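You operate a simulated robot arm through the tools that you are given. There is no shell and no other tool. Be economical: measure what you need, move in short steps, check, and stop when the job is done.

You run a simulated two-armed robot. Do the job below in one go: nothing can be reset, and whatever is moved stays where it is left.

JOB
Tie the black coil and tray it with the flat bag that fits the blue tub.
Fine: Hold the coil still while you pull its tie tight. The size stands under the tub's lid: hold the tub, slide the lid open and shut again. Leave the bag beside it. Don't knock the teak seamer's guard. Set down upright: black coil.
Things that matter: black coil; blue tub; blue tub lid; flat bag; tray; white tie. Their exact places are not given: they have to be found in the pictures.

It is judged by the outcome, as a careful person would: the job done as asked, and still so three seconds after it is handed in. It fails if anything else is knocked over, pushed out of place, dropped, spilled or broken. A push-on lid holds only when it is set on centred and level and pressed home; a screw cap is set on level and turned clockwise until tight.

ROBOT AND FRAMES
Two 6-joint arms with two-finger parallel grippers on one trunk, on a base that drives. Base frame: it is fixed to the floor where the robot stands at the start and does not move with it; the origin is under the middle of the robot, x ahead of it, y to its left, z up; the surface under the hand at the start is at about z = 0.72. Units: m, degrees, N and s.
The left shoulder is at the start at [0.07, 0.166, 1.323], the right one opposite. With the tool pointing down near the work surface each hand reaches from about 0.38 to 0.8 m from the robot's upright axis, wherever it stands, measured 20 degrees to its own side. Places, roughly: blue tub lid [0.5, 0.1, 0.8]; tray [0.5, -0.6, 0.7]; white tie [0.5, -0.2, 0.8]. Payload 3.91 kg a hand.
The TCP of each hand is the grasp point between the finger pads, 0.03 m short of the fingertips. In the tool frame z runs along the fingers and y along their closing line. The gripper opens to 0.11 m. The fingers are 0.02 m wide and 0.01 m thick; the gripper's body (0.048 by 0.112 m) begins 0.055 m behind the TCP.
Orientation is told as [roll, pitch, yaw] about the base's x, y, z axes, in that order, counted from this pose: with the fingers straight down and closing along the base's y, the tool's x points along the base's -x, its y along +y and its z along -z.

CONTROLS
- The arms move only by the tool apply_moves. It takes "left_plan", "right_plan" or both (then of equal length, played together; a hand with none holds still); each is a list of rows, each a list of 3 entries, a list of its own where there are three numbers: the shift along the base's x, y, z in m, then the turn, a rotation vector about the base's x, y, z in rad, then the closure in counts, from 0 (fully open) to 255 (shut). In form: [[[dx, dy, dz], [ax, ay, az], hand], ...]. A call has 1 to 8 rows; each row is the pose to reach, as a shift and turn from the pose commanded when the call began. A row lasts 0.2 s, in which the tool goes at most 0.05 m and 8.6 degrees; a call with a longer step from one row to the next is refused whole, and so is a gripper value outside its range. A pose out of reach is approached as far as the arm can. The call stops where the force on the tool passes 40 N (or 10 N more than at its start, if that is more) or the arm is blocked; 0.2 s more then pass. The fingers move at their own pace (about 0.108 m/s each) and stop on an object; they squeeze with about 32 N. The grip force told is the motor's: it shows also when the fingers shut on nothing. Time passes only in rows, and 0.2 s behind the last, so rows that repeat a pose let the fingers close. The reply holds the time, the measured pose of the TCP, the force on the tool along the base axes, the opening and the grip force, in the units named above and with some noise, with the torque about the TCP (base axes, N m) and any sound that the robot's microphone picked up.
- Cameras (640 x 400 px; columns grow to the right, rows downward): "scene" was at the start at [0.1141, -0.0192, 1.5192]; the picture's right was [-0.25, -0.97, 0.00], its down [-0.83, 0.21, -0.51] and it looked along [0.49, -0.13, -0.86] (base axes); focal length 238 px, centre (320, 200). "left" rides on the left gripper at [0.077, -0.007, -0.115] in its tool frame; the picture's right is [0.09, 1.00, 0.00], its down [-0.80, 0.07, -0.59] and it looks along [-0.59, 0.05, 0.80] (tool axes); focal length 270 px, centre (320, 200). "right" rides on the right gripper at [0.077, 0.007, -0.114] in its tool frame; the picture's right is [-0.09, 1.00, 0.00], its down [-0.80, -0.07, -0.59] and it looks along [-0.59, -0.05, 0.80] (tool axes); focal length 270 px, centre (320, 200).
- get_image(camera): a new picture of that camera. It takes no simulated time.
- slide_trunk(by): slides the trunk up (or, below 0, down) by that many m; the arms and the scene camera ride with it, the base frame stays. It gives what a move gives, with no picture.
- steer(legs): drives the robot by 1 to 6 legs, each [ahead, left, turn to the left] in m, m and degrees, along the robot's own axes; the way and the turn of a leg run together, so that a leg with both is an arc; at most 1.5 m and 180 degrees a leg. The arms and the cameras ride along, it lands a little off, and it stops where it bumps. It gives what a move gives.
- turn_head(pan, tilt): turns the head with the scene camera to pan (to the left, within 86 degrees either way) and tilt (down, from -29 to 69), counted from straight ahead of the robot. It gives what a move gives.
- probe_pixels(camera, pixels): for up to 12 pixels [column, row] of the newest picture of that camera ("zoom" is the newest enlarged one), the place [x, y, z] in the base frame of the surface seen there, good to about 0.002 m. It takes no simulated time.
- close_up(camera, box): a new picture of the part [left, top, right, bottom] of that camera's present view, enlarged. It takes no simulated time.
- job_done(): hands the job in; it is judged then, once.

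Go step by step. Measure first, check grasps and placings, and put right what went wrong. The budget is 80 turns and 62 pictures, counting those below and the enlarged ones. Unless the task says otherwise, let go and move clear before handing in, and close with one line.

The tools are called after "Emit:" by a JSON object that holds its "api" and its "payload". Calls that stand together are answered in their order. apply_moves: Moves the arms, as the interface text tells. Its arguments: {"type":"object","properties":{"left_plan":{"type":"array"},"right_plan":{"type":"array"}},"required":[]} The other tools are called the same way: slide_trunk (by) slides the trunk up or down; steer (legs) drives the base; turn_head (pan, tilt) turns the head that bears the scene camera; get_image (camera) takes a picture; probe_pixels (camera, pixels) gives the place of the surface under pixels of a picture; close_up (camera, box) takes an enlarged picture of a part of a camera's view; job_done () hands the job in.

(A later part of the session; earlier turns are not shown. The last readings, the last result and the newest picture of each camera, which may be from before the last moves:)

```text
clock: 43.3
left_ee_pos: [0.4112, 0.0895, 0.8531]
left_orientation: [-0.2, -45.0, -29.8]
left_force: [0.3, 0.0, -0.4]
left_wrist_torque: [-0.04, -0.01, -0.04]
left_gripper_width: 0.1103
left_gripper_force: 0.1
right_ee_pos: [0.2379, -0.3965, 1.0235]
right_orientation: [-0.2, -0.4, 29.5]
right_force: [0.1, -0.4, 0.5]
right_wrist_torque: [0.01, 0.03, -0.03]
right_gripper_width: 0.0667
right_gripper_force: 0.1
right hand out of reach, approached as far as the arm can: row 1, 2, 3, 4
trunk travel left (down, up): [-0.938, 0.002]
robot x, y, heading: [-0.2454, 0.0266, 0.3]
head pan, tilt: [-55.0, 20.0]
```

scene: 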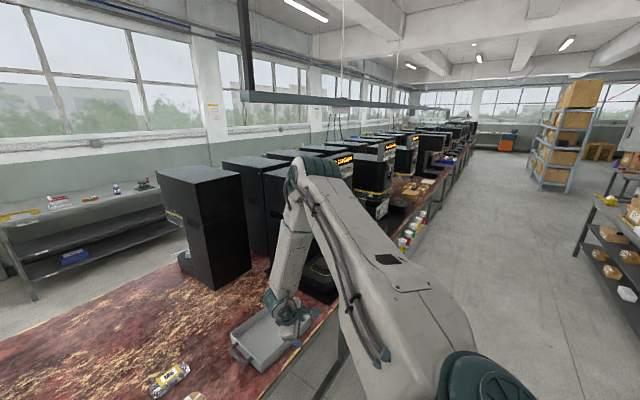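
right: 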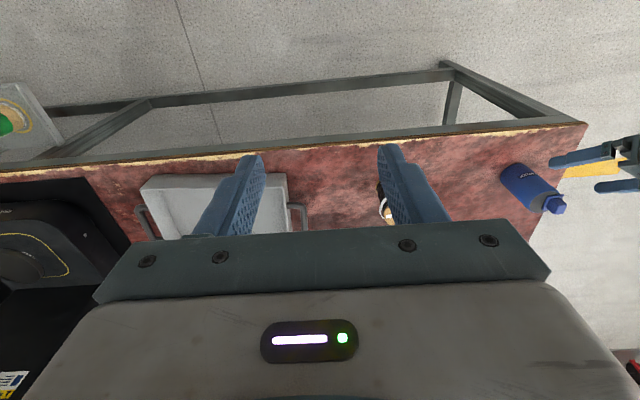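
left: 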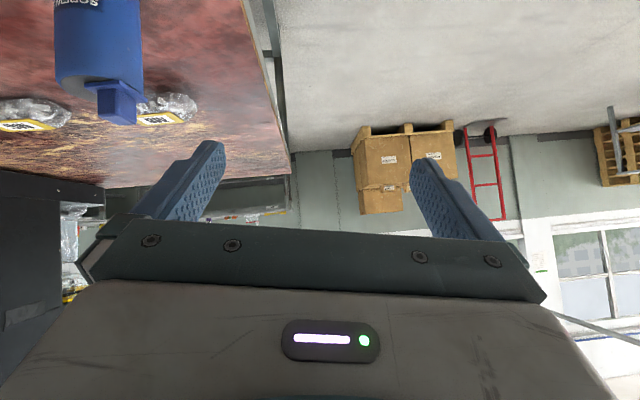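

Two limits act like a barrier: the wide grey chest plate (top z≈1.53) is stopping the right upper arm from going lower or inward, while the left arm is beneath it. I'll swing the right arm out to the side and lower it around the plate.

Emit:
{"api": "steer", "payload": {"legs": [[-0.01, 0, 0]]}}

Emit:
{"api": "apply_moves", "payload": {"right_plan": [[[-0.02, -0.04, 0], [0, 0, -0.09], 100], [[-0.05, -0.075, 0], [0, 0, -0.18], 100], [[-0.085, -0.11, 0], [0, 0, -0.27], 100], [[-0.12, -0.14, 0], [0, 0, -0.36], 100], [[-0.16, -0.165, 0], [0, 0, -0.45], 100], [[-0.2, -0.185, 0], [0, 0, -0.54], 100], [[-0.245, -0.2, 0], [0, 0, -0.63], 100], [[-0.29, -0.2, 0], [0, 0, -0.7], 100]]}}

Emit:
{"api": "apply_moves", "payload": {"right_plan": [[[0, 0, -0.04], [0, 0, 0], 100], [[0, 0, -0.08], [0, 0, 0], 100], [[0, 0, -0.12], [0, 0, 0], 100], [[0, 0, -0.16], [0, 0, 0], 100], [[0, 0, -0.2], [0, 0, 0], 100], [[0, 0, -0.24], [0, 0, 0], 100]]}}

```text
clock: 44.0
left_ee_pos: [0.4021, 0.091, 0.8506]
left_orientation: [-0.4, -44.8, -29.8]
left_force: [0.1, -0.1, 0.0]
left_wrist_torque: [-0.04, -0.03, -0.03]
left_gripper_width: 0.11
left_gripper_force: 0.0
right_ee_pos: [0.2298, -0.396, 1.0216]
right_orientation: [-0.2, -0.3, 29.6]
right_force: [-0.2, -0.7, -0.6]
right_wrist_torque: [0.02, 0.03, 0.02]
right_gripper_width: 0.0669
right_gripper_force: 0.0
trunk travel left (down, up): [-0.938, 0.002]
robot x, y, heading: [-0.2531, 0.0245, 0.1]
head pan, tilt: [-55.0, 20.0]
```

```text
clock: 45.8
left_ee_pos: [0.4006, 0.0882, 0.8528]
left_orientation: [-0.2, -45.0, -29.9]
left_force: [0.0, -0.1, -0.2]
left_wrist_torque: [0.0, 0.0, 0.02]
left_gripper_width: 0.1101
left_gripper_force: 0.2
right_ee_pos: [0.0414, -0.5011, 0.9684]
right_orientation: [-0.7, -0.4, -9.0]
right_force: [-0.1, 0.8, -0.3]
right_wrist_torque: [-0.01, 0.0, 0.0]
right_gripper_width: 0.0669
right_gripper_force: 0.0
right hand out of reach, approached as far as the arm can: row 4, 5, 6, 7, 8
trunk travel left (down, up): [-0.938, 0.002]
robot x, y, heading: [-0.2504, 0.0323, -0.3]
head pan, tilt: [-55.0, 20.0]
```

```text
clock: 47.2
left_ee_pos: [0.3987, 0.0911, 0.854]
left_orientation: [-0.1, -45.1, -29.9]
left_force: [0.9, -0.1, 0.2]
left_wrist_torque: [-0.01, 0.02, 0.0]
left_gripper_width: 0.1098
left_gripper_force: 0.1
right_ee_pos: [-0.015, -0.5366, 0.9222]
right_orientation: [-0.2, -0.6, -10.4]
right_force: [-0.1, -0.8, -0.9]
right_wrist_torque: [0.0, -0.02, 0.0]
right_gripper_width: 0.0671
right_gripper_force: 0.1
right hand out of reach, approached as far as the arm can: row 1, 2, 3, 4, 5, 6
trunk travel left (down, up): [-0.938, 0.002]
robot x, y, heading: [-0.2579, 0.0304, -0.0]
head pan, tilt: [-55.0, 20.0]
```

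Lowering works further out. I'll continue outward and down.

Emit:
{"api": "steer", "payload": {"legs": [[0.01, 0, 0]]}}

Emit:
{"api": "apply_moves", "payload": {"right_plan": [[[-0.03, -0.02, 0], [0, 0, -0.06], 100], [[-0.06, -0.04, 0], [0, 0, -0.12], 100], [[-0.1, -0.06, 0], [0, 0, -0.18], 100], [[-0.14, -0.07, -0.01], [0, 0, -0.24], 100], [[-0.17, -0.07, -0.04], [0, 0, -0.3], 100], [[-0.17, -0.07, -0.08], [0, 0, -0.3], 100], [[-0.17, -0.07, -0.12], [0, 0, -0.3], 100], [[-0.17, -0.07, -0.16], [0, 0, -0.3], 100]]}}

Emit:
{"api": "turn_head", "payload": {"pan": -80, "tilt": 40}}

Emit:
{"api": "get_image", "payload": {"camera": "scene"}}

```text
clock: 48.0
left_ee_pos: [0.408, 0.0905, 0.8552]
left_orientation: [-0.1, -45.1, -29.8]
left_force: [0.0, 0.4, 0.6]
left_wrist_torque: [0.0, 0.01, -0.03]
left_gripper_width: 0.11
left_gripper_force: 0.1
right_ee_pos: [-0.0074, -0.5367, 0.9233]
right_orientation: [-0.2, -0.6, -10.4]
right_force: [-0.4, -0.2, 1.0]
right_wrist_torque: [0.01, -0.05, 0.0]
right_gripper_width: 0.067
right_gripper_force: 0.1
trunk travel left (down, up): [-0.938, 0.002]
robot x, y, heading: [-0.2429, 0.0282, -0.1]
head pan, tilt: [-55.0, 20.0]
```

```text
clock: 49.8
left_ee_pos: [0.4094, 0.0897, 0.8535]
left_orientation: [-0.2, -45.1, -29.9]
left_force: [-0.2, -0.2, 1.0]
left_wrist_torque: [0.01, 0.01, -0.02]
left_gripper_width: 0.1097
left_gripper_force: 0.0
right_ee_pos: [-0.1736, -0.6074, 0.7615]
right_orientation: [-0.2, -0.5, -27.6]
right_force: [0.5, 0.1, 0.0]
right_wrist_torque: [0.0, 0.0, 0.01]
right_gripper_width: 0.0671
right_gripper_force: 0.0
right hand out of reach, approached as far as the arm can: row 1, 2, 3, 4, 5, 6
trunk travel left (down, up): [-0.938, 0.002]
robot x, y, heading: [-0.2428, 0.0305, 0.2]
head pan, tilt: [-55.0, 20.0]
```

```text
clock: 50.7
left_ee_pos: [0.4121, 0.0913, 0.8531]
left_orientation: [-0.2, -45.0, -29.8]
left_force: [0.0, 0.1, -0.1]
left_wrist_torque: [-0.02, 0.0, -0.03]
left_gripper_width: 0.1103
left_gripper_force: 0.0
right_ee_pos: [-0.1731, -0.6081, 0.7617]
right_orientation: [-0.1, -0.5, -27.8]
right_force: [-0.7, -0.1, 0.5]
right_wrist_torque: [-0.01, 0.01, -0.02]
right_gripper_width: 0.0671
right_gripper_force: 0.1
trunk travel left (down, up): [-0.938, 0.002]
robot x, y, heading: [-0.2429, 0.0282, -0.1]
head pan, tilt: [-80.0, 40.0]
```

```text
44 pictures are left
```

scene: 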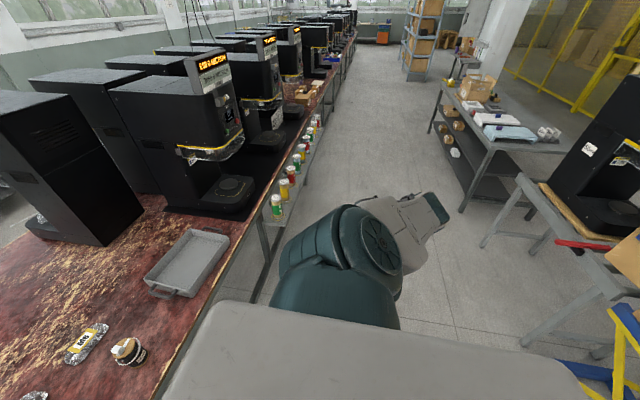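

The right arm is now lowered at the side (z 0.76). I'll swing it forward at this height and inward toward the table front.

Emit:
{"api": "apply_moves", "payload": {"right_plan": [[[0.04, 0.02, 0], [0, 0, 0.08], 100], [[0.08, 0.04, 0], [0, 0, 0.16], 100], [[0.12, 0.06, 0], [0, 0, 0.24], 100], [[0.16, 0.09, 0], [0, 0, 0.32], 100], [[0.19, 0.13, 0], [0, 0, 0.4], 100], [[0.22, 0.17, 0], [0, 0, 0.48], 100], [[0.25, 0.21, 0], [0, 0, 0.48], 100], [[0.28, 0.25, 0], [0, 0, 0.48], 100]]}}

```text
clock: 52.5
left_ee_pos: [0.4113, 0.0911, 0.851]
left_orientation: [-0.4, -44.9, -29.6]
left_force: [0.9, 0.8, 0.0]
left_wrist_torque: [0.0, 0.0, -0.02]
left_gripper_width: 0.11
left_gripper_force: 0.1
right_ee_pos: [0.0797, -0.3526, 0.8068]
right_orientation: [-0.8, -1.0, -4.0]
right_force: [0.4, -0.4, -0.3]
right_wrist_torque: [0.01, 0.0, 0.01]
right_gripper_width: 0.067
right_gripper_force: 0.1
right hand out of reach, approached as far as the arm can: row 4, 5, 6, 7, 8
trunk travel left (down, up): [-0.938, 0.002]
robot x, y, heading: [-0.2441, 0.0251, 0.2]
head pan, tilt: [-80.0, 40.0]
```

Good, it's through: now at (0.08,-0.35,0.81). I'll continue forward.

Emit:
{"api": "steer", "payload": {"legs": [[-0.01, 0, 0]]}}

Emit:
{"api": "apply_moves", "payload": {"right_plan": [[[0.04, 0, 0.01], [0, 0, 0], 100], [[0.08, 0, 0.03], [0, 0, 0], 100], [[0.12, 0, 0.05], [0, 0, 0], 100], [[0.16, 0.0, 0.07], [0, 0, 0], 100], [[0.2, 0.0, 0.08], [0, 0, 0], 100], [[0.24, 0.02, 0.08], [0, 0, 0], 100]]}}

Emit:
{"api": "turn_head", "payload": {"pan": -20, "tilt": 50}}

Emit:
{"api": "get_image", "payload": {"camera": "scene"}}

```text
clock: 53.2
left_ee_pos: [0.4038, 0.0903, 0.8521]
left_orientation: [-0.3, -44.9, -29.7]
left_force: [0.6, 1.6, 0.4]
left_wrist_torque: [0.01, 0.01, 0.01]
left_gripper_width: 0.1101
left_gripper_force: 0.0
right_ee_pos: [0.072, -0.3531, 0.8054]
right_orientation: [-0.8, -0.9, -3.6]
right_force: [0.1, 0.6, 0.2]
right_wrist_torque: [0.01, 0.04, -0.03]
right_gripper_width: 0.067
right_gripper_force: 0.1
trunk travel left (down, up): [-0.938, 0.002]
robot x, y, heading: [-0.251, 0.0313, 0.2]
head pan, tilt: [-80.0, 40.0]
```

```text
clock: 54.6
left_ee_pos: [0.4016, 0.0914, 0.8507]
left_orientation: [-0.5, -45.0, -29.5]
left_force: [-0.2, 0.0, -0.7]
left_wrist_torque: [-0.03, -0.01, -0.01]
left_gripper_width: 0.1099
left_gripper_force: 0.0
right_ee_pos: [0.2732, -0.3323, 0.9117]
right_orientation: [0.0, -1.6, -7.7]
right_force: [-0.1, 0.0, 0.7]
right_wrist_torque: [0.0, -0.01, -0.01]
right_gripper_width: 0.0667
right_gripper_force: 0.1
right hand out of reach, approached as far as the arm can: row 1, 2, 3, 4, 5, 6
trunk travel left (down, up): [-0.938, 0.002]
robot x, y, heading: [-0.2542, 0.0325, -0.0]
head pan, tilt: [-80.0, 40.0]
```

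```text
clock: 55.9
left_ee_pos: [0.401, 0.091, 0.853]
left_orientation: [-0.3, -45.1, -29.7]
left_force: [0.6, 0.1, -0.5]
left_wrist_torque: [-0.01, 0.0, 0.0]
left_gripper_width: 0.1102
left_gripper_force: 0.1
right_ee_pos: [0.2719, -0.332, 0.9134]
right_orientation: [0.2, -1.8, -7.7]
right_force: [0.5, -0.6, 0.1]
right_wrist_torque: [-0.03, 0.03, 0.0]
right_gripper_width: 0.0672
right_gripper_force: 0.0
trunk travel left (down, up): [-0.938, 0.002]
robot x, y, heading: [-0.2533, 0.0303, 0.0]
head pan, tilt: [-20.0, 50.0]
```

```text
43 pictures are left
```

scene: 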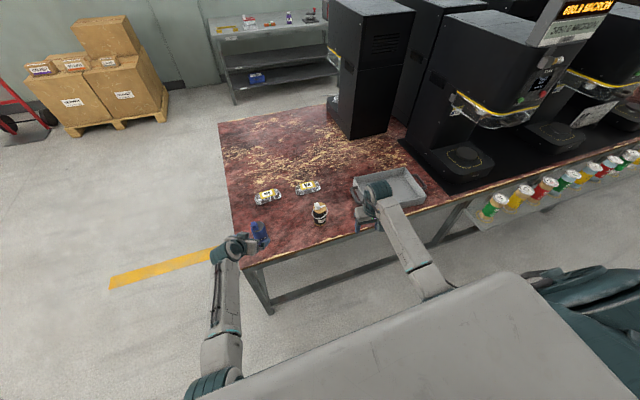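

Both arms are now in the same elbow-down configuration. I'll bring the right hand toward the tub, pitched about 25° and yawed slightly inward.

Emit:
{"api": "apply_moves", "payload": {"right_plan": [[[0.0, 0.02, 0.01], [0, -0.1, 0.05], 100], [[0.0, 0.05, 0.02], [0, -0.2, 0.1], 100], [[0.01, 0.08, 0.03], [0, -0.3, 0.15], 100], [[0.02, 0.12, 0.03], [0, -0.4, 0.2], 100], [[0.03, 0.16, 0.03], [0, -0.4, 0.25], 100], [[0.04, 0.2, 0.03], [0, -0.4, 0.3], 100]]}}

```text
clock: 57.3
left_ee_pos: [0.4016, 0.0902, 0.8526]
left_orientation: [-0.2, -45.1, -29.8]
left_force: [1.4, -0.3, -0.2]
left_wrist_torque: [0.0, 0.0, 0.0]
left_gripper_width: 0.1099
left_gripper_force: 0.2
right_ee_pos: [0.2456, -0.2742, 1.0115]
right_orientation: [3.6, -25.2, -0.4]
right_force: [-0.1, 1.0, 0.3]
right_wrist_torque: [0.01, -0.02, 0.01]
right_gripper_width: 0.067
right_gripper_force: 0.0
right hand out of reach, approached as far as the arm can: row 1, 2, 3, 4, 5, 6
trunk travel left (down, up): [-0.938, 0.002]
robot x, y, heading: [-0.2526, 0.0301, 0.3]
head pan, tilt: [-20.0, 50.0]
```

The yaw lags, mirroring what the left arm did. I'll sync and give the right hand a full +30° inward yaw before moving across.

Emit:
{"api": "steer", "payload": {"legs": [[0.01, 0, 0]]}}

Emit:
{"api": "apply_moves", "payload": {"right_plan": [[[0.0, 0, -0.01], [0, 0, 0.13], 100], [[0.01, 0.0, -0.02], [0, 0, 0.26], 100], [[0.02, 0.02, -0.03], [0, 0, 0.39], 100], [[0.03, 0.05, -0.04], [0, 0, 0.52], 100], [[0.05, 0.08, -0.04], [0, 0, 0.52], 100], [[0.07, 0.11, -0.04], [0, 0, 0.52], 100], [[0.09, 0.14, -0.04], [0, 0, 0.52], 100], [[0.11, 0.17, -0.04], [0, 0, 0.52], 100]]}}

```text
clock: 58.0
left_ee_pos: [0.4086, 0.0906, 0.8546]
left_orientation: [-0.1, -45.2, -30.0]
left_force: [0.2, -1.0, 0.2]
left_wrist_torque: [-0.02, 0.0, 0.05]
left_gripper_width: 0.1099
left_gripper_force: 0.1
right_ee_pos: [0.2521, -0.273, 1.0145]
right_orientation: [3.6, -25.2, -0.4]
right_force: [-0.2, 0.7, -0.1]
right_wrist_torque: [0.04, -0.02, -0.01]
right_gripper_width: 0.0668
right_gripper_force: 0.1
trunk travel left (down, up): [-0.938, 0.002]
robot x, y, heading: [-0.242, 0.0283, 0.0]
head pan, tilt: [-20.0, 50.0]
```

```text
clock: 59.8
left_ee_pos: [0.4113, 0.0898, 0.8517]
left_orientation: [-0.2, -44.9, -29.8]
left_force: [-0.1, 0.1, 0.2]
left_wrist_torque: [-0.01, 0.0, 0.01]
left_gripper_width: 0.1101
left_gripper_force: 0.0
right_ee_pos: [0.1475, -0.2857, 1.1226]
right_orientation: [3.7, -25.1, 29.3]
right_force: [0.8, -0.3, 0.0]
right_wrist_torque: [0.01, -0.05, -0.01]
right_gripper_width: 0.0669
right_gripper_force: 0.0
right hand out of reach, approached as far as the arm can: row 1, 2, 3, 4, 5, 6, 7, 8
trunk travel left (down, up): [-0.938, 0.002]
robot x, y, heading: [-0.2401, 0.0309, -0.1]
head pan, tilt: [-20.0, 50.0]
```

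That went the wrong way. I'll reset to tool-down at the open spot, then mirror exactly what worked for the left: go far forward first, then pitch, then yaw and move inward.

Emit:
{"api": "steer", "payload": {"legs": [[-0.01, 0, 0]]}}

Emit:
{"api": "apply_moves", "payload": {"right_plan": [[[0.01, -0.02, -0.02], [-0.034, 0.086, -0.1], 100], [[0.02, -0.04, -0.05], [-0.069, 0.172, -0.2], 100], [[0.03, -0.05, -0.08], [-0.104, 0.258, -0.3], 100], [[0.04, -0.06, -0.11], [-0.138, 0.344, -0.4], 100], [[0.05, -0.06, -0.14], [-0.173, 0.43, -0.505], 100], [[0.06, -0.06, -0.17], [-0.173, 0.43, -0.505], 100], [[0.08, -0.06, -0.2], [-0.173, 0.43, -0.505], 100], [[0.1, -0.05, -0.23], [-0.173, 0.43, -0.505], 100]]}}

Emit:
{"api": "apply_moves", "payload": {"right_plan": [[[0.03, 0, 0], [0, 0, 0], 100], [[0.06, 0, 0], [0, 0, 0], 100], [[0.09, 0.0, 0], [0, 0, 0], 100], [[0.12, 0.0, 0], [0, 0, 0], 100]]}}

```text
clock: 60.6
left_ee_pos: [0.4021, 0.0908, 0.8518]
left_orientation: [-0.4, -44.9, -29.7]
left_force: [0.8, 0.4, -0.2]
left_wrist_torque: [0.02, 0.01, -0.02]
left_gripper_width: 0.11
left_gripper_force: 0.1
right_ee_pos: [0.1392, -0.2867, 1.1219]
right_orientation: [3.7, -25.0, 29.3]
right_force: [0.2, 0.9, -0.5]
right_wrist_torque: [0.03, 0.01, 0.03]
right_gripper_width: 0.0669
right_gripper_force: 0.0
trunk travel left (down, up): [-0.938, 0.002]
robot x, y, heading: [-0.2553, 0.0312, -0.1]
head pan, tilt: [-20.0, 50.0]
```

```text
clock: 62.4
left_ee_pos: [0.4011, 0.092, 0.852]
left_orientation: [-0.5, -45.0, -29.7]
left_force: [-0.7, 0.4, -0.3]
left_wrist_torque: [0.02, -0.02, -0.01]
left_gripper_width: 0.1099
left_gripper_force: 0.0
right_ee_pos: [0.1966, -0.3356, 0.9287]
right_orientation: [1.1, 0.4, -2.8]
right_force: [-0.4, 0.0, -0.4]
right_wrist_torque: [0.01, -0.02, -0.01]
right_gripper_width: 0.0669
right_gripper_force: 0.1
right hand out of reach, approached as far as the arm can: row 6, 7, 8
trunk travel left (down, up): [-0.938, 0.002]
robot x, y, heading: [-0.2501, 0.0324, -0.2]
head pan, tilt: [-20.0, 50.0]
```

```text
clock: 63.4
left_ee_pos: [0.4006, 0.0895, 0.8515]
left_orientation: [-0.3, -45.1, -29.6]
left_force: [-0.2, -0.5, 0.1]
left_wrist_torque: [-0.01, -0.02, -0.01]
left_gripper_width: 0.1101
left_gripper_force: 0.0
right_ee_pos: [0.2827, -0.3235, 0.9534]
right_orientation: [2.1, 0.1, -6.4]
right_force: [-0.7, 0.1, -0.9]
right_wrist_torque: [-0.02, 0.01, 0.0]
right_gripper_width: 0.067
right_gripper_force: 0.0
right hand out of reach, approached as far as the arm can: row 1, 2, 3, 4
trunk travel left (down, up): [-0.938, 0.002]
robot x, y, heading: [-0.2568, 0.0292, -0.1]
head pan, tilt: [-20.0, 50.0]
```

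I'll check the right arm's actual shape now.

Emit:
{"api": "get_image", "payload": {"camera": "scene"}}

Emit:
{"api": "probe_pixels", "payload": {"camera": "scene", "pixels": [[380, 200], [395, 220], [415, 250], [432, 280], [440, 290], [215, 345], [222, 300], [225, 260], [500, 300], [560, 285]]}}

```text
42 pictures are left
```

scene: 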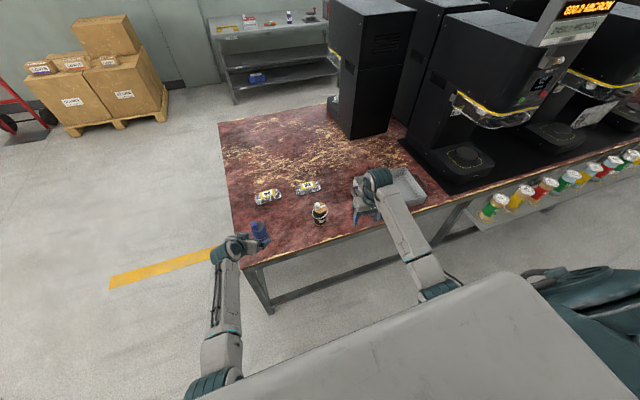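

```text
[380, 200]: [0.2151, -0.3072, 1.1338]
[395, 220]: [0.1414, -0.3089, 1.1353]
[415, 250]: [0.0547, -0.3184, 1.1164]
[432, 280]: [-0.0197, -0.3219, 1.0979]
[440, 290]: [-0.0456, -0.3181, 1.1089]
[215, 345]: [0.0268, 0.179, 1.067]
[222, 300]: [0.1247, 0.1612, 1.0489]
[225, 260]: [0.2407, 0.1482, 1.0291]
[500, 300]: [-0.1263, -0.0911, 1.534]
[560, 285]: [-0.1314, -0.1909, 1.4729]
```

The right arm is genuinely elbow-down now (forearm level at z≈1.1). I'll mirror the left arm's successful waypoint: high and forward at about (0.38,-0.14,1.05), tool down.

Emit:
{"api": "steer", "payload": {"legs": [[0.01, 0, 0]]}}

Emit:
{"api": "apply_moves", "payload": {"right_plan": [[[0.01, 0.0, 0.03], [-0.01, 0, 0.03], 100], [[0.02, 0.02, 0.06], [-0.02, 0, 0.06], 100], [[0.03, 0.05, 0.08], [-0.036, 0, 0.11], 100], [[0.05, 0.08, 0.09], [-0.036, 0, 0.11], 100], [[0.07, 0.11, 0.1], [-0.036, 0, 0.11], 100], [[0.09, 0.14, 0.1], [-0.036, 0, 0.11], 100], [[0.1, 0.18, 0.1], [-0.036, 0, 0.11], 100]]}}

```text
clock: 64.1
left_ee_pos: [0.4086, 0.0912, 0.8548]
left_orientation: [-0.2, -45.2, -29.8]
left_force: [0.0, 0.6, 0.6]
left_wrist_torque: [0.02, -0.02, 0.0]
left_gripper_width: 0.1101
left_gripper_force: 0.0
right_ee_pos: [0.2899, -0.3233, 0.9554]
right_orientation: [2.0, -0.3, -6.5]
right_force: [0.7, 0.7, 0.7]
right_wrist_torque: [0.02, -0.01, 0.03]
right_gripper_width: 0.0671
right_gripper_force: 0.1
trunk travel left (down, up): [-0.938, 0.002]
robot x, y, heading: [-0.245, 0.028, 0.1]
head pan, tilt: [-20.0, 50.0]
```

```text
clock: 65.7
left_ee_pos: [0.4101, 0.0912, 0.8524]
left_orientation: [-0.2, -45.1, -29.7]
left_force: [0.7, -0.7, 0.5]
left_wrist_torque: [-0.03, -0.03, -0.01]
left_gripper_width: 0.11
left_gripper_force: 0.1
right_ee_pos: [0.3734, -0.2431, 1.0563]
right_orientation: [7.7, -1.7, -4.0]
right_force: [0.0, -0.5, -0.1]
right_wrist_torque: [0.01, 0.04, 0.03]
right_gripper_width: 0.0671
right_gripper_force: 0.1
right hand out of reach, approached as far as the arm can: row 1, 2, 3, 4, 5, 6, 7
trunk travel left (down, up): [-0.938, 0.002]
robot x, y, heading: [-0.2443, 0.0296, -0.0]
head pan, tilt: [-20.0, 50.0]
```

Progress: the right hand is at (0.373,-0.243,1.056). I'll pitch it forward while lowering, as the left did.

Emit:
{"api": "steer", "payload": {"legs": [[-0.01, 0, 0]]}}

Emit:
{"api": "apply_moves", "payload": {"right_plan": [[[0, 0, -0.02], [-0.03, -0.12, 0.02], 100], [[0, 0, -0.04], [-0.06, -0.24, 0.04], 100], [[0, 0, -0.06], [-0.1, -0.36, 0.07], 100], [[0, 0, -0.08], [-0.134, -0.48, 0.07], 100], [[0, 0.02, -0.1], [-0.134, -0.6, 0.07], 100], [[0, 0.05, -0.1], [-0.134, -0.6, 0.07], 100], [[0, 0.05, -0.1], [-0.134, -0.6, 0.07], 100]]}}

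```text
clock: 66.5
left_ee_pos: [0.4036, 0.0911, 0.8509]
left_orientation: [-0.4, -44.9, -29.7]
left_force: [1.0, 0.0, -0.2]
left_wrist_torque: [0.01, 0.0, -0.03]
left_gripper_width: 0.1102
left_gripper_force: 0.0
right_ee_pos: [0.3655, -0.2435, 1.0527]
right_orientation: [7.7, -1.5, -4.1]
right_force: [0.5, 0.1, -0.5]
right_wrist_torque: [0.02, 0.0, -0.03]
right_gripper_width: 0.0671
right_gripper_force: 0.1
trunk travel left (down, up): [-0.938, 0.002]
robot x, y, heading: [-0.2525, 0.03, -0.2]
head pan, tilt: [-20.0, 50.0]
```

```text
clock: 68.1
left_ee_pos: [0.4011, 0.0911, 0.8525]
left_orientation: [-0.2, -45.1, -29.8]
left_force: [0.3, -0.3, 0.5]
left_wrist_torque: [0.01, 0.02, 0.02]
left_gripper_width: 0.1098
left_gripper_force: 0.0
right_ee_pos: [0.3095, -0.293, 1.0086]
right_orientation: [3.5, -36.5, -2.9]
right_force: [-0.4, 0.0, 0.2]
right_wrist_torque: [-0.04, 0.01, -0.02]
right_gripper_width: 0.0668
right_gripper_force: 0.1
right hand out of reach, approached as far as the arm can: row 1, 2, 3, 4, 5, 6, 7
trunk travel left (down, up): [-0.938, 0.002]
robot x, y, heading: [-0.2535, 0.0292, 0.0]
head pan, tilt: [-20.0, 50.0]
```

The right hand drifts toward +roll/−yaw just as the left did. So both wrists have the same, non-mirrored, spin limit, and the right hand should spin about its finger axis the other way. I'll spin it ~79°, so it closes along x across the knob, and then move.

Emit:
{"api": "steer", "payload": {"legs": [[0.01, 0, 0]]}}

Emit:
{"api": "apply_moves", "payload": {"right_plan": [[[0, 0, 0], [0.082, 0, -0.111], 100], [[0, 0, 0], [0.164, 0, -0.222], 100], [[0, 0, 0], [0.246, 0, -0.333], 100], [[0, 0, 0], [0.328, 0, -0.444], 100], [[0.02, 0.02, 0], [0.41, 0, -0.555], 100], [[0.04, 0.05, -0.01], [0.492, 0, -0.665], 100], [[0.06, 0.08, -0.02], [0.574, 0, -0.776], 100]]}}

```text
clock: 68.8
left_ee_pos: [0.4077, 0.0903, 0.8552]
left_orientation: [0.0, -45.3, -29.8]
left_force: [-0.1, 0.2, -0.9]
left_wrist_torque: [0.01, 0.0, 0.05]
left_gripper_width: 0.1099
left_gripper_force: 0.1
right_ee_pos: [0.316, -0.2941, 1.0113]
right_orientation: [3.5, -36.6, -3.0]
right_force: [0.1, 0.3, -0.4]
right_wrist_torque: [-0.01, -0.01, 0.02]
right_gripper_width: 0.0667
right_gripper_force: 0.0
trunk travel left (down, up): [-0.938, 0.002]
robot x, y, heading: [-0.245, 0.029, 0.2]
head pan, tilt: [-20.0, 50.0]
```

```text
clock: 70.4
left_ee_pos: [0.4105, 0.0899, 0.8512]
left_orientation: [-0.3, -44.9, -29.7]
left_force: [-0.1, 0.3, -0.3]
left_wrist_torque: [0.02, -0.04, 0.06]
left_gripper_width: 0.1097
left_gripper_force: 0.0
right_ee_pos: [0.3745, -0.2782, 0.9909]
right_orientation: [34.9, -16.3, -61.6]
right_force: [0.5, 0.3, 0.0]
right_wrist_torque: [-0.03, -0.01, 0.01]
right_gripper_width: 0.0668
right_gripper_force: 0.1
right hand out of reach, approached as far as the arm can: row 5, 6, 7
trunk travel left (down, up): [-0.938, 0.002]
robot x, y, heading: [-0.2359, 0.0281, 0.1]
head pan, tilt: [-20.0, 50.0]
```

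Position tracks except inward y: the wrist itself can't come inside its shoulder line, so the fingers must point inward. I'll yaw the right hand +43° about its wrist so its fingers aim toward the tub.

Emit:
{"api": "steer", "payload": {"legs": [[-0.01, 0, 0]]}}

Emit:
{"api": "apply_moves", "payload": {"right_plan": [[[-0.004, 0.014, 0], [0, 0, 0.125], 100], [[-0.01, 0.028, 0], [0, 0, 0.25], 100], [[-0.017, 0.042, 0], [0, 0, 0.375], 100], [[-0.025, 0.055, 0], [0, 0, 0.5], 100], [[-0.034, 0.068, 0], [0, 0, 0.625], 100], [[-0.043, 0.08, 0], [0, 0, 0.75], 100], [[-0.02, 0.1, -0.02], [0, 0, 0.75], 100], [[0.0, 0.12, -0.04], [0, 0, 0.75], 100]]}}

```text
clock: 71.1
left_ee_pos: [0.4029, 0.0909, 0.8513]
left_orientation: [-0.5, -45.0, -29.7]
left_force: [-0.1, 0.4, 0.2]
left_wrist_torque: [0.0, 0.01, 0.01]
left_gripper_width: 0.1098
left_gripper_force: 0.0
right_ee_pos: [0.3665, -0.2781, 0.9909]
right_orientation: [34.8, -16.4, -61.6]
right_force: [0.6, 0.7, -0.6]
right_wrist_torque: [-0.03, -0.01, 0.02]
right_gripper_width: 0.0671
right_gripper_force: 0.1
trunk travel left (down, up): [-0.938, 0.002]
robot x, y, heading: [-0.2543, 0.0316, -0.0]
head pan, tilt: [-20.0, 50.0]
```

```text
clock: 72.9
left_ee_pos: [0.4018, 0.0917, 0.852]
left_orientation: [-0.4, -45.0, -29.8]
left_force: [-0.1, 0.2, -0.4]
left_wrist_torque: [0.0, -0.04, 0.02]
left_gripper_width: 0.11
left_gripper_force: 0.0
right_ee_pos: [0.3644, -0.1578, 0.9526]
right_orientation: [34.8, -16.3, -18.5]
right_force: [-0.1, 0.1, -0.5]
right_wrist_torque: [-0.02, 0.0, 0.0]
right_gripper_width: 0.0668
right_gripper_force: 0.1
trunk travel left (down, up): [-0.938, 0.002]
robot x, y, heading: [-0.2538, 0.0264, -0.1]
head pan, tilt: [-20.0, 50.0]
```

All rows were reached this time, so the right hand now points inward freely. I'll continue yawing and moving inward to see how far it goes.

Emit:
{"api": "apply_moves", "payload": {"right_plan": [[[0.0, 0.02, 0.0], [0, 0, 0.1], 100], [[0.01, 0.04, 0.0], [0, 0, 0.2], 100], [[0.02, 0.07, 0.0], [0, 0, 0.3], 100], [[0.03, 0.1, 0], [0, 0, 0.4], 100], [[0.05, 0.13, 0], [0, 0, 0.4], 100], [[0.06, 0.16, 0.0], [0, 0, 0.4], 100], [[0.06, 0.16, 0.0], [0, 0, 0.4], 100]]}}

Emit:
{"api": "get_image", "payload": {"camera": "right"}}

```text
clock: 74.5
left_ee_pos: [0.4004, 0.0904, 0.8539]
left_orientation: [-0.2, -45.0, -29.7]
left_force: [-0.8, 0.3, -0.8]
left_wrist_torque: [0.01, 0.02, 0.01]
left_gripper_width: 0.11
left_gripper_force: 0.1
right_ee_pos: [0.4086, 0.0225, 1.0375]
right_orientation: [35.7, -11.4, -2.5]
right_force: [0.5, -0.3, -0.6]
right_wrist_torque: [0.0, 0.01, 0.0]
right_gripper_width: 0.0668
right_gripper_force: 0.1
right hand out of reach, approached as far as the arm can: row 2, 3, 4, 5, 6, 7
trunk travel left (down, up): [-0.938, 0.002]
robot x, y, heading: [-0.2531, 0.0314, 0.2]
head pan, tilt: [-20.0, 50.0]
```

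```text
41 pictures are left
```

right: 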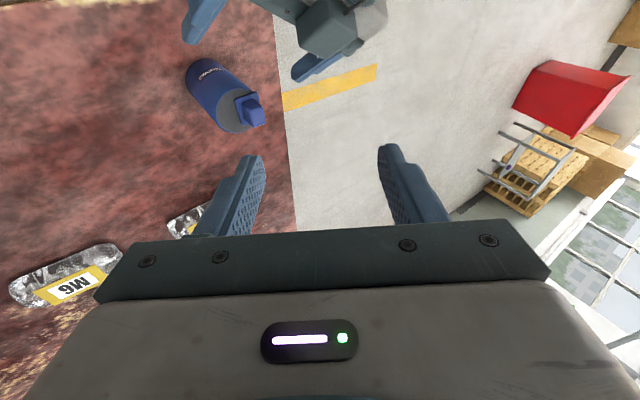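

The right hand got inward to (0.409,0.023) but rode up to z 1.04. From here I'll try going straight down and forward.

Emit:
{"api": "steer", "payload": {"legs": [[0.01, 0, 0]]}}

Emit:
{"api": "apply_moves", "payload": {"right_plan": [[[0.01, 0.0, -0.02], [0, 0, 0], 100], [[0.02, 0.0, -0.04], [0, 0, 0], 100], [[0.03, 0.0, -0.06], [0, 0, 0], 100], [[0.04, 0.01, -0.08], [0, 0, 0], 100], [[0.05, 0.02, -0.1], [0, 0, 0], 100], [[0.05, 0.02, -0.1], [0, 0, 0], 100]]}}

```text
clock: 75.3
left_ee_pos: [0.4077, 0.0902, 0.8547]
left_orientation: [0.0, -45.2, -29.8]
left_force: [-0.1, -0.2, 0.1]
left_wrist_torque: [0.06, -0.02, 0.01]
left_gripper_width: 0.1103
left_gripper_force: 0.0
right_ee_pos: [0.4172, 0.0213, 1.0397]
right_orientation: [35.7, -11.5, -2.6]
right_force: [1.0, -0.1, 1.6]
right_wrist_torque: [0.0, -0.01, 0.01]
right_gripper_width: 0.0669
right_gripper_force: 0.1
trunk travel left (down, up): [-0.938, 0.002]
robot x, y, heading: [-0.2437, 0.0306, -0.1]
head pan, tilt: [-20.0, 50.0]
```

```text
clock: 76.7
left_ee_pos: [0.4112, 0.0908, 0.8536]
left_orientation: [-0.2, -45.2, -29.8]
left_force: [0.5, 0.1, -0.1]
left_wrist_torque: [-0.03, -0.01, 0.04]
left_gripper_width: 0.11
left_gripper_force: 0.1
right_ee_pos: [0.4566, 0.0621, 0.9734]
right_orientation: [34.9, -9.7, -5.3]
right_force: [0.0, 0.0, -0.1]
right_wrist_torque: [0.0, 0.01, 0.0]
right_gripper_width: 0.0669
right_gripper_force: 0.1
right hand out of reach, approached as far as the arm can: row 1, 2, 3, 4, 5, 6
trunk travel left (down, up): [-0.938, 0.002]
robot x, y, heading: [-0.2426, 0.0306, -0.1]
head pan, tilt: [-20.0, 50.0]
```

It reaches (0.457,0.062,0.973) above the tub. I'll spin the hand 90° about its finger axis so it closes along x, across the slide direction.

Emit:
{"api": "steer", "payload": {"legs": [[-0.01, 0, 0]]}}

Emit:
{"api": "apply_moves", "payload": {"right_plan": [[[0, 0, 0], [0.024, 0.078, -0.113], 100], [[0, 0, 0], [0.048, 0.157, -0.227], 100], [[0, 0, 0], [0.071, 0.235, -0.34], 100], [[0, 0, 0], [0.095, 0.314, -0.454], 100], [[0, 0, 0], [0.119, 0.392, -0.567], 100], [[0, 0, 0], [0.143, 0.47, -0.68], 100], [[0, 0, 0], [0.167, 0.549, -0.794], 100], [[0, 0, 0], [0.19, 0.627, -0.907], 100]]}}

Emit:
{"api": "apply_moves", "payload": {"right_plan": [[[0, 0, -0.01], [0.024, 0.078, -0.113], 100], [[0, 0, -0.02], [0.048, 0.157, -0.227], 100], [[0, 0, -0.03], [0.071, 0.235, -0.34], 100], [[0, 0, -0.03], [0.071, 0.235, -0.34], 100]]}}

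Emit:
{"api": "get_image", "payload": {"camera": "right"}}

```text
clock: 77.4
left_ee_pos: [0.4033, 0.0908, 0.8513]
left_orientation: [-0.4, -44.9, -29.8]
left_force: [0.3, -0.2, -0.8]
left_wrist_torque: [-0.02, 0.03, 0.0]
left_gripper_width: 0.1099
left_gripper_force: 0.0
right_ee_pos: [0.4487, 0.0615, 0.9724]
right_orientation: [34.8, -9.7, -5.2]
right_force: [0.2, 0.2, -0.6]
right_wrist_torque: [0.01, 0.02, 0.03]
right_gripper_width: 0.0669
right_gripper_force: 0.1
trunk travel left (down, up): [-0.938, 0.002]
robot x, y, heading: [-0.2578, 0.0311, -0.2]
head pan, tilt: [-20.0, 50.0]
```

```text
clock: 79.2
left_ee_pos: [0.4008, 0.0913, 0.8522]
left_orientation: [-0.3, -45.0, -29.7]
left_force: [0.5, 0.3, -0.5]
left_wrist_torque: [-0.01, 0.01, -0.02]
left_gripper_width: 0.1102
left_gripper_force: 0.1
right_ee_pos: [0.4474, 0.0622, 0.9734]
right_orientation: [24.8, 25.2, -60.6]
right_force: [-0.1, 0.1, -0.2]
right_wrist_torque: [-0.01, 0.01, -0.02]
right_gripper_width: 0.0671
right_gripper_force: 0.0
trunk travel left (down, up): [-0.938, 0.002]
robot x, y, heading: [-0.2536, 0.0312, 0.1]
head pan, tilt: [-20.0, 50.0]
```

```text
clock: 80.2
left_ee_pos: [0.4018, 0.092, 0.8523]
left_orientation: [-0.3, -45.1, -29.7]
left_force: [-0.4, 0.2, 0.5]
left_wrist_torque: [0.0, -0.05, -0.01]
left_gripper_width: 0.1102
left_gripper_force: 0.0
right_ee_pos: [0.4462, 0.0622, 0.9442]
right_orientation: [11.4, 32.9, -86.7]
right_force: [-0.4, 0.0, -0.3]
right_wrist_torque: [0.01, 0.03, 0.01]
right_gripper_width: 0.0668
right_gripper_force: 0.1
trunk travel left (down, up): [-0.938, 0.002]
robot x, y, heading: [-0.2536, 0.0292, -0.3]
head pan, tilt: [-20.0, 50.0]
```

```text
40 pictures are left
```

right: 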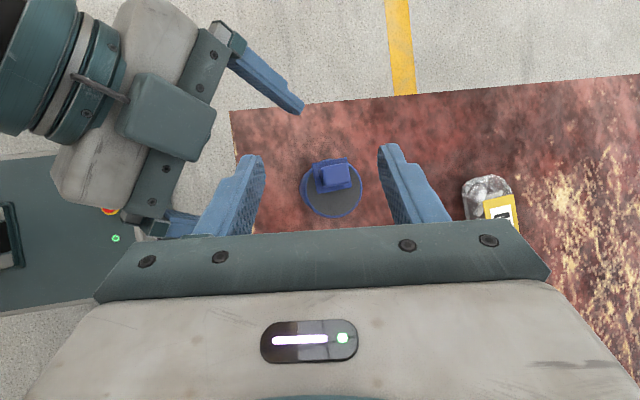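

The right hand is now fully in reach and its camera sees the tub at (332,190). I'll measure the lid and tub precisely.

Emit:
{"api": "close_up", "payload": {"camera": "right", "box": [282, 140, 382, 230]}}

Emit:
{"api": "probe_pixels", "payload": {"camera": "right", "pixels": [[303, 190], [362, 190], [330, 216], [334, 178], [322, 178], [347, 175], [332, 168], [336, 188], [345, 205], [315, 160], [345, 158]]}}

```text
4.44 times, centred on (332, 185) of right
```

zoom: 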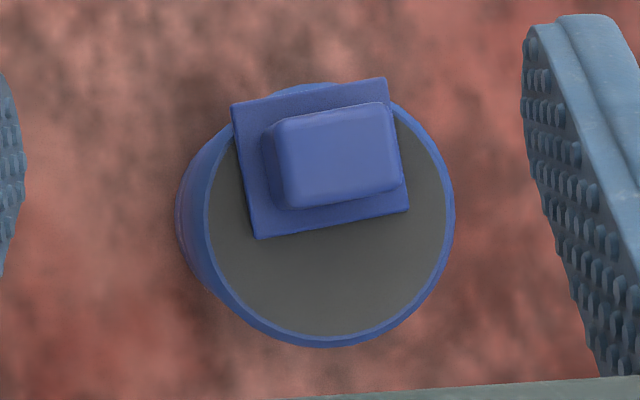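

```text
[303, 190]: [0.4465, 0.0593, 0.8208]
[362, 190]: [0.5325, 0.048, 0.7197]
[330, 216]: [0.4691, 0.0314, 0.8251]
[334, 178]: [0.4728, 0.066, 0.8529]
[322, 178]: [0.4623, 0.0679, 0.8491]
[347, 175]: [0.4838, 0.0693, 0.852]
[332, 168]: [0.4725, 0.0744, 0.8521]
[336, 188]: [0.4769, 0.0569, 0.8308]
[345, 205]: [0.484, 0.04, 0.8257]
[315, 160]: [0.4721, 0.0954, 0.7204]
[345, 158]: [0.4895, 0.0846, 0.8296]
```

Tub centre is ≈(0.472,0.056) and the knob spans x 0.462–0.485, y≈0.06–0.079, top z 0.853, with the slide axis ≈9° off y. The left hand goes in and grips the tub while the right hand squares up.

Emit:
{"api": "apply_moves", "payload": {"left_plan": [[[0.024, -0.012, -0.027], [0, 0, 0], 0], [[0.047, -0.024, -0.054], [0, 0, 0], 0], [[0.07, -0.036, -0.08], [0, 0, 0], 0], [[0.07, -0.036, -0.08], [0, 0, 0], 255], [[0.07, -0.036, -0.08], [0, 0, 0], 255], [[0.07, -0.036, -0.08], [0, 0, 0], 255]], "right_plan": [[[0, 0, 0], [0, 0.055, 0.057], 100], [[0, 0, 0], [0, 0.11, 0.113], 100], [[0, 0, 0], [0, 0.166, 0.17], 100], [[0.01, -0.005, -0.015], [0, 0.166, 0.17], 100], [[0.02, -0.01, -0.03], [0, 0.166, 0.17], 100], [[0.028, -0.014, -0.04], [0, 0.166, 0.17], 100]]}}

Emit:
{"api": "get_image", "payload": {"camera": "right"}}

```text
clock: 81.6
left_ee_pos: [0.4678, 0.0584, 0.7764]
left_orientation: [-0.1, -45.3, -30.0]
left_force: [1.4, 1.7, 16.4]
left_wrist_torque: [-0.03, -0.51, 0.0]
left_gripper_width: 0.0572
left_gripper_force: 32.5
left hand out of reach, approached as far as the arm can: row 3, 4, 5, 6
right_ee_pos: [0.4612, 0.0481, 0.9174]
right_orientation: [0.3, 33.8, -83.0]
right_force: [0.5, -0.4, 0.2]
right_wrist_torque: [-0.02, 0.0, 0.02]
right_gripper_width: 0.0671
right_gripper_force: 0.1
right hand out of reach, approached as far as the arm can: row 5, 6
trunk travel left (down, up): [-0.938, 0.002]
robot x, y, heading: [-0.2574, 0.0288, 0.3]
head pan, tilt: [-20.0, 50.0]
```

```text
38 pictures are left
```

right: 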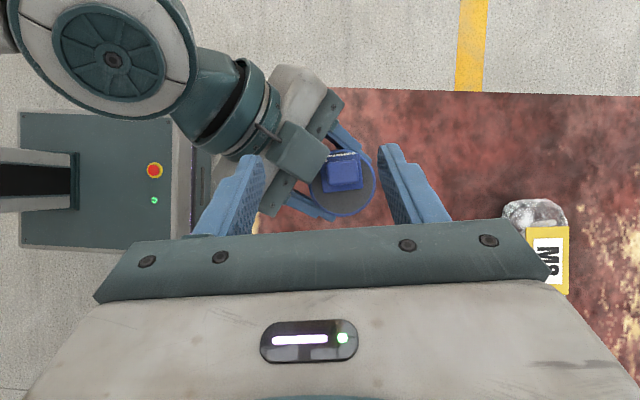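

The left hand grips the tub (0.057 m wide), with its palm just touching the rim. The right arm is at full stretch, so I'll release, back both hands off, drive 6 cm closer and regrip.

Emit:
{"api": "apply_moves", "payload": {"left_plan": [[[0, 0, 0], [0, 0, 0], 0], [[0, 0, 0], [0, 0, 0], 0], [[-0.006, 0.003, 0.008], [0, 0, 0], 0], [[-0.03, 0.015, 0.035], [0, 0, 0], 0], [[-0.055, 0.03, 0.063], [0, 0, 0], 0], [[-0.075, 0.04, 0.086], [0, 0, 0], 0]], "right_plan": [[[0, 0, 0.02], [0, 0, 0], 100], [[0, 0, 0.04], [0, 0, 0], 100], [[-0.02, 0, 0.06], [0, 0, 0], 100], [[-0.02, 0, 0.06], [0, 0, 0], 100], [[-0.02, 0, 0.06], [0, 0, 0], 100], [[-0.02, 0, 0.06], [0, 0, 0], 100]]}}

Emit:
{"api": "steer", "payload": {"legs": [[0.06, 0.0, 0]]}}

```text
clock: 83.0
left_ee_pos: [0.3917, 0.0984, 0.8601]
left_orientation: [-0.3, -45.0, -29.7]
left_force: [-0.8, 0.0, 0.5]
left_wrist_torque: [0.01, -0.01, -0.02]
left_gripper_width: 0.11
left_gripper_force: 0.0
right_ee_pos: [0.442, 0.0495, 0.976]
right_orientation: [0.1, 33.7, -83.1]
right_force: [0.3, 0.1, 0.3]
right_wrist_torque: [0.0, -0.02, -0.01]
right_gripper_width: 0.067
right_gripper_force: 0.1
trunk travel left (down, up): [-0.938, 0.002]
robot x, y, heading: [-0.2538, 0.031, -0.0]
head pan, tilt: [-20.0, 50.0]
```

```text
clock: 84.0
left_ee_pos: [0.447, 0.0977, 0.8643]
left_orientation: [0.0, -45.3, -29.9]
left_force: [0.2, -0.5, 0.6]
left_wrist_torque: [-0.01, 0.0, 0.01]
left_gripper_width: 0.1099
left_gripper_force: 0.0
right_ee_pos: [0.495, 0.0501, 0.9793]
right_orientation: [0.6, 33.7, -82.7]
right_force: [-0.8, 0.1, 0.0]
right_wrist_torque: [-0.01, -0.04, -0.01]
right_gripper_width: 0.0669
right_gripper_force: 0.0
trunk travel left (down, up): [-0.938, 0.002]
robot x, y, heading: [-0.1955, 0.0284, -0.2]
head pan, tilt: [-20.0, 50.0]
```

Base is now 6 cm closer. The left hand regrips the tub a touch less deep while the right hovers over the knob.

Emit:
{"api": "apply_moves", "payload": {"left_plan": [[[-0.045, 0, 0], [0, 0, 0], 0], [[-0.03, -0.01, -0.03], [0, 0, 0], 0], [[-0.005, -0.024, -0.058], [0, 0, 0], 0], [[0.0186, -0.0383, -0.0843], [0, 0, 0], 0], [[0.0186, -0.0383, -0.0843], [0, 0, 0], 255], [[0.0186, -0.0383, -0.0843], [0, 0, 0], 255], [[0.0186, -0.0383, -0.0843], [0, 0, 0], 255]], "right_plan": [[[0, 0, 0], [0, 0, 0], 100], [[-0.01, 0, -0.015], [0, 0, 0], 100], [[-0.021, -0.002, -0.03], [0, 0, 0], 100], [[-0.021, -0.002, -0.045], [0, 0, 0], 100], [[-0.021, -0.002, -0.06], [0, 0, 0], 100], [[-0.021, -0.002, -0.069], [0, 0, 0], 100], [[-0.021, -0.002, -0.069], [0, 0, 0], 100]]}}

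Emit:
{"api": "get_image", "payload": {"camera": "right"}}

Emit:
{"api": "probe_pixels", "payload": {"camera": "right", "pixels": [[320, 180], [310, 180], [330, 180], [340, 180], [350, 180], [320, 165], [330, 200], [330, 220]]}}

```text
clock: 85.6
left_ee_pos: [0.4713, 0.0578, 0.7766]
left_orientation: [-0.3, -45.0, -29.7]
left_force: [-0.1, -0.5, -0.2]
left_wrist_torque: [-0.01, 0.02, -0.03]
left_gripper_width: 0.057
left_gripper_force: 32.2
right_ee_pos: [0.4802, 0.0482, 0.9061]
right_orientation: [0.0, 33.8, -82.9]
right_force: [-0.2, 0.0, -0.6]
right_wrist_torque: [-0.03, 0.04, -0.03]
right_gripper_width: 0.0669
right_gripper_force: 0.1
trunk travel left (down, up): [-0.938, 0.002]
robot x, y, heading: [-0.1927, 0.032, 0.1]
head pan, tilt: [-20.0, 50.0]
```

```text
37 pictures are left
```

right: 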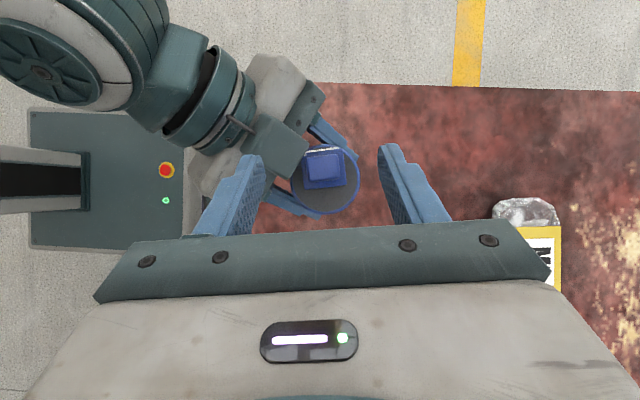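

```text
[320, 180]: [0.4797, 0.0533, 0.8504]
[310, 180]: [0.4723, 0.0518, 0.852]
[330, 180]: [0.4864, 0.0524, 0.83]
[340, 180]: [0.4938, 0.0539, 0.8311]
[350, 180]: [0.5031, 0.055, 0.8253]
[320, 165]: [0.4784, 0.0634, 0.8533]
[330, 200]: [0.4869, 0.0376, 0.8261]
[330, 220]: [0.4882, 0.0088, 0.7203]
```

The tub is gripped with no side load. I'll take a close look at the knob's present position.

Emit:
{"api": "close_up", "payload": {"camera": "right", "box": [270, 130, 390, 220]}}

Emit:
{"api": "probe_pixels", "payload": {"camera": "zoom", "pixels": [[220, 170], [370, 160], [295, 120], [300, 230], [200, 200], [200, 250], [390, 240], [295, 280], [190, 130], [390, 120]]}}

```text
4.44 times, centred on (330, 175) of right
```

zoom: 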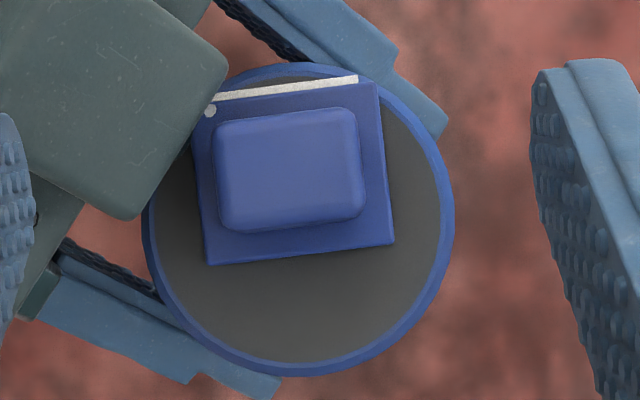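

```text
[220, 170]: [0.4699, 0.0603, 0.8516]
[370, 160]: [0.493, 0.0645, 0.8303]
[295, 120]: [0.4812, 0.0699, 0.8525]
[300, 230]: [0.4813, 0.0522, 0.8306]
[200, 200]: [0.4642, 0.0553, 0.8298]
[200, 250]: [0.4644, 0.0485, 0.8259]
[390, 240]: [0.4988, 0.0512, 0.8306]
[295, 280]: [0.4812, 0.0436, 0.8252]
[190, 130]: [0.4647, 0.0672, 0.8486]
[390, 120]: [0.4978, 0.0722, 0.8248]
```

A white label edge is already showing at the lid's +y side, so the lid opens toward −y. I'll grip the knob at ≈(0.480,0.062) and slide it 25 mm along (0.10,−0.995).

Emit:
{"api": "apply_moves", "payload": {"right_plan": [[[0.001, 0.002, -0.021], [0, 0, 0], 100], [[0.001, 0.002, -0.042], [0, 0, 0], 100], [[0.001, 0.002, -0.042], [0, 0, 0], 255], [[0.001, 0.002, -0.042], [0, 0, 0], 255], [[0.002, -0.006, -0.042], [0, 0, 0], 255], [[0.003, -0.014, -0.042], [0, 0, 0], 255], [[0.0035, -0.022, -0.042], [0, 0, 0], 255]]}}

Emit:
{"api": "get_image", "payload": {"camera": "right"}}

```text
clock: 86.1
left_ee_pos: [0.4702, 0.0622, 0.7736]
left_orientation: [-0.1, -44.8, -29.8]
left_force: [-4.8, 0.0, 7.1]
left_wrist_torque: [-0.09, 0.25, 0.0]
left_gripper_width: 0.0571
left_gripper_force: 31.5
right_ee_pos: [0.4858, 0.0492, 0.8887]
right_orientation: [0.7, 34.0, -82.7]
right_force: [-0.2, -1.0, 1.0]
right_wrist_torque: [-0.08, 0.01, 0.06]
right_gripper_width: 0.0668
right_gripper_force: 0.0
trunk travel left (down, up): [-0.938, 0.002]
robot x, y, heading: [-0.1944, 0.0291, 0.0]
head pan, tilt: [-20.0, 50.0]
stopped in row 2 (right hand): the force on the tool passed its limit at 48 N (the readings are from after the stop); the commanded pose is now the measured one
```

```text
35 pictures are left
```

right: 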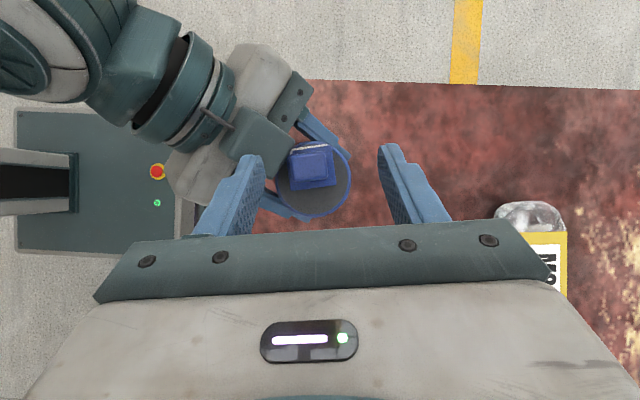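

The right −x finger bumped the left gripper's housing at z≈0.89. I'll back up, narrow the right opening to ~39 mm, and re-measure.

Emit:
{"api": "apply_moves", "payload": {"right_plan": [[[0, 0, 0.015], [0, 0, 0], 165], [[0, 0, 0.025], [0, 0, 0], 165], [[0, 0, 0.025], [0, 0, 0], 165]]}}

Emit:
{"api": "close_up", "payload": {"camera": "right", "box": [250, 130, 410, 240]}}

Emit:
{"api": "probe_pixels", "payload": {"camera": "zoom", "pixels": [[180, 130], [200, 130], [220, 130], [240, 130], [260, 130], [280, 130], [230, 95], [230, 165], [150, 100], [120, 60], [60, 60], [160, 60]]}}

```text
clock: 86.9
left_ee_pos: [0.468, 0.06, 0.7732]
left_orientation: [-0.1, -44.8, -29.8]
left_force: [0.3, -1.7, 8.8]
left_wrist_torque: [-0.05, -0.01, -0.05]
left_gripper_width: 0.0571
left_gripper_force: 31.4
right_ee_pos: [0.4844, 0.0517, 0.9133]
right_orientation: [0.8, 33.9, -82.6]
right_force: [1.1, -0.2, -0.6]
right_wrist_torque: [-0.03, 0.0, 0.0]
right_gripper_width: 0.0388
right_gripper_force: 0.0
trunk travel left (down, up): [-0.938, 0.002]
robot x, y, heading: [-0.1948, 0.0308, 0.0]
head pan, tilt: [-20.0, 50.0]
```

```text
3.64 times, centred on (330, 185) of right
```

zoom: 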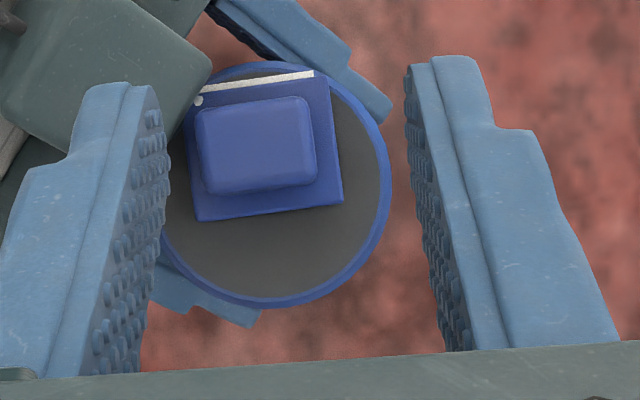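

```text
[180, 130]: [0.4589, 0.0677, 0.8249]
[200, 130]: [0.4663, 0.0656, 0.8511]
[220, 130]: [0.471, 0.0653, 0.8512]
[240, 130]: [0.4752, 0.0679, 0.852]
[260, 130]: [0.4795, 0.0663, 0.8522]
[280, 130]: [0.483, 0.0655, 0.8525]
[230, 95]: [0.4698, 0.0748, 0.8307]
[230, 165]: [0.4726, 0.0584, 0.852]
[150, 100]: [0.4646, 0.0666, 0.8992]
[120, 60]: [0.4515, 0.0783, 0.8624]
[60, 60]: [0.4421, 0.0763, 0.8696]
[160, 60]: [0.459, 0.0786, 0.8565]
```

The left gripper's upper housing (around (0.459,0.079), z 0.857) crowds the knob. I'll lift the right hand and regrip the tub with the left hand flatter (pitch −62°) and lower, so the housing clears.

Emit:
{"api": "apply_moves", "payload": {"left_plan": [[[0, 0, 0], [0, 0, 0], 0], [[0, 0, 0], [0, 0, 0], 0], [[-0.0275, 0.016, 0.032], [0, 0, 0], 0], [[-0.055, 0.032, 0.064], [0, 0, 0], 0], [[-0.06, 0.036, 0.06], [-0.07, -0.122, 0], 0], [[-0.063, 0.038, 0.045], [-0.148, -0.257, 0], 0], [[-0.063, 0.038, 0.034], [-0.148, -0.257, 0], 0], [[-0.063, 0.038, 0.034], [-0.148, -0.257, 0], 0]], "right_plan": [[[0, 0, 0.03], [0, 0, 0], 165], [[0, 0, 0.06], [0, 0, 0], 165], [[0, 0, 0.07], [0, 0, 0], 165], [[0, 0, 0.07], [0, 0, 0], 165], [[0, 0, 0.07], [0, 0, 0], 165], [[0, 0, 0.07], [0, 0, 0], 165], [[0, 0, 0.07], [0, 0, 0], 165], [[0, 0, 0.07], [0, 0, 0], 165]]}}

Emit:
{"api": "get_image", "payload": {"camera": "right"}}

Emit:
{"api": "probe_pixels", "payload": {"camera": "right", "pixels": [[305, 185], [320, 185], [335, 185], [345, 195], [320, 205], [325, 215], [330, 200]]}}

```text
refused: row 6 steps farther than a row can; nothing moved
```

```text
33 pictures are left
```

right: 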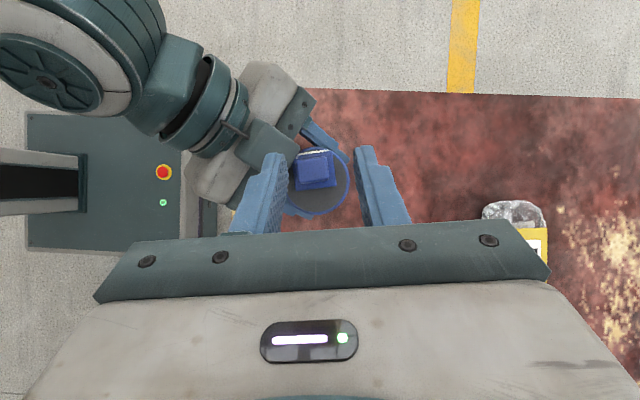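

```text
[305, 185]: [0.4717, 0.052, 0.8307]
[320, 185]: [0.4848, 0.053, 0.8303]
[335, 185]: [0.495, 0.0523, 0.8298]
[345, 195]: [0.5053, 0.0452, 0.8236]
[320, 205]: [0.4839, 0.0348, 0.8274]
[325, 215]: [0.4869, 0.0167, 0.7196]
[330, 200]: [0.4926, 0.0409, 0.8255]
```

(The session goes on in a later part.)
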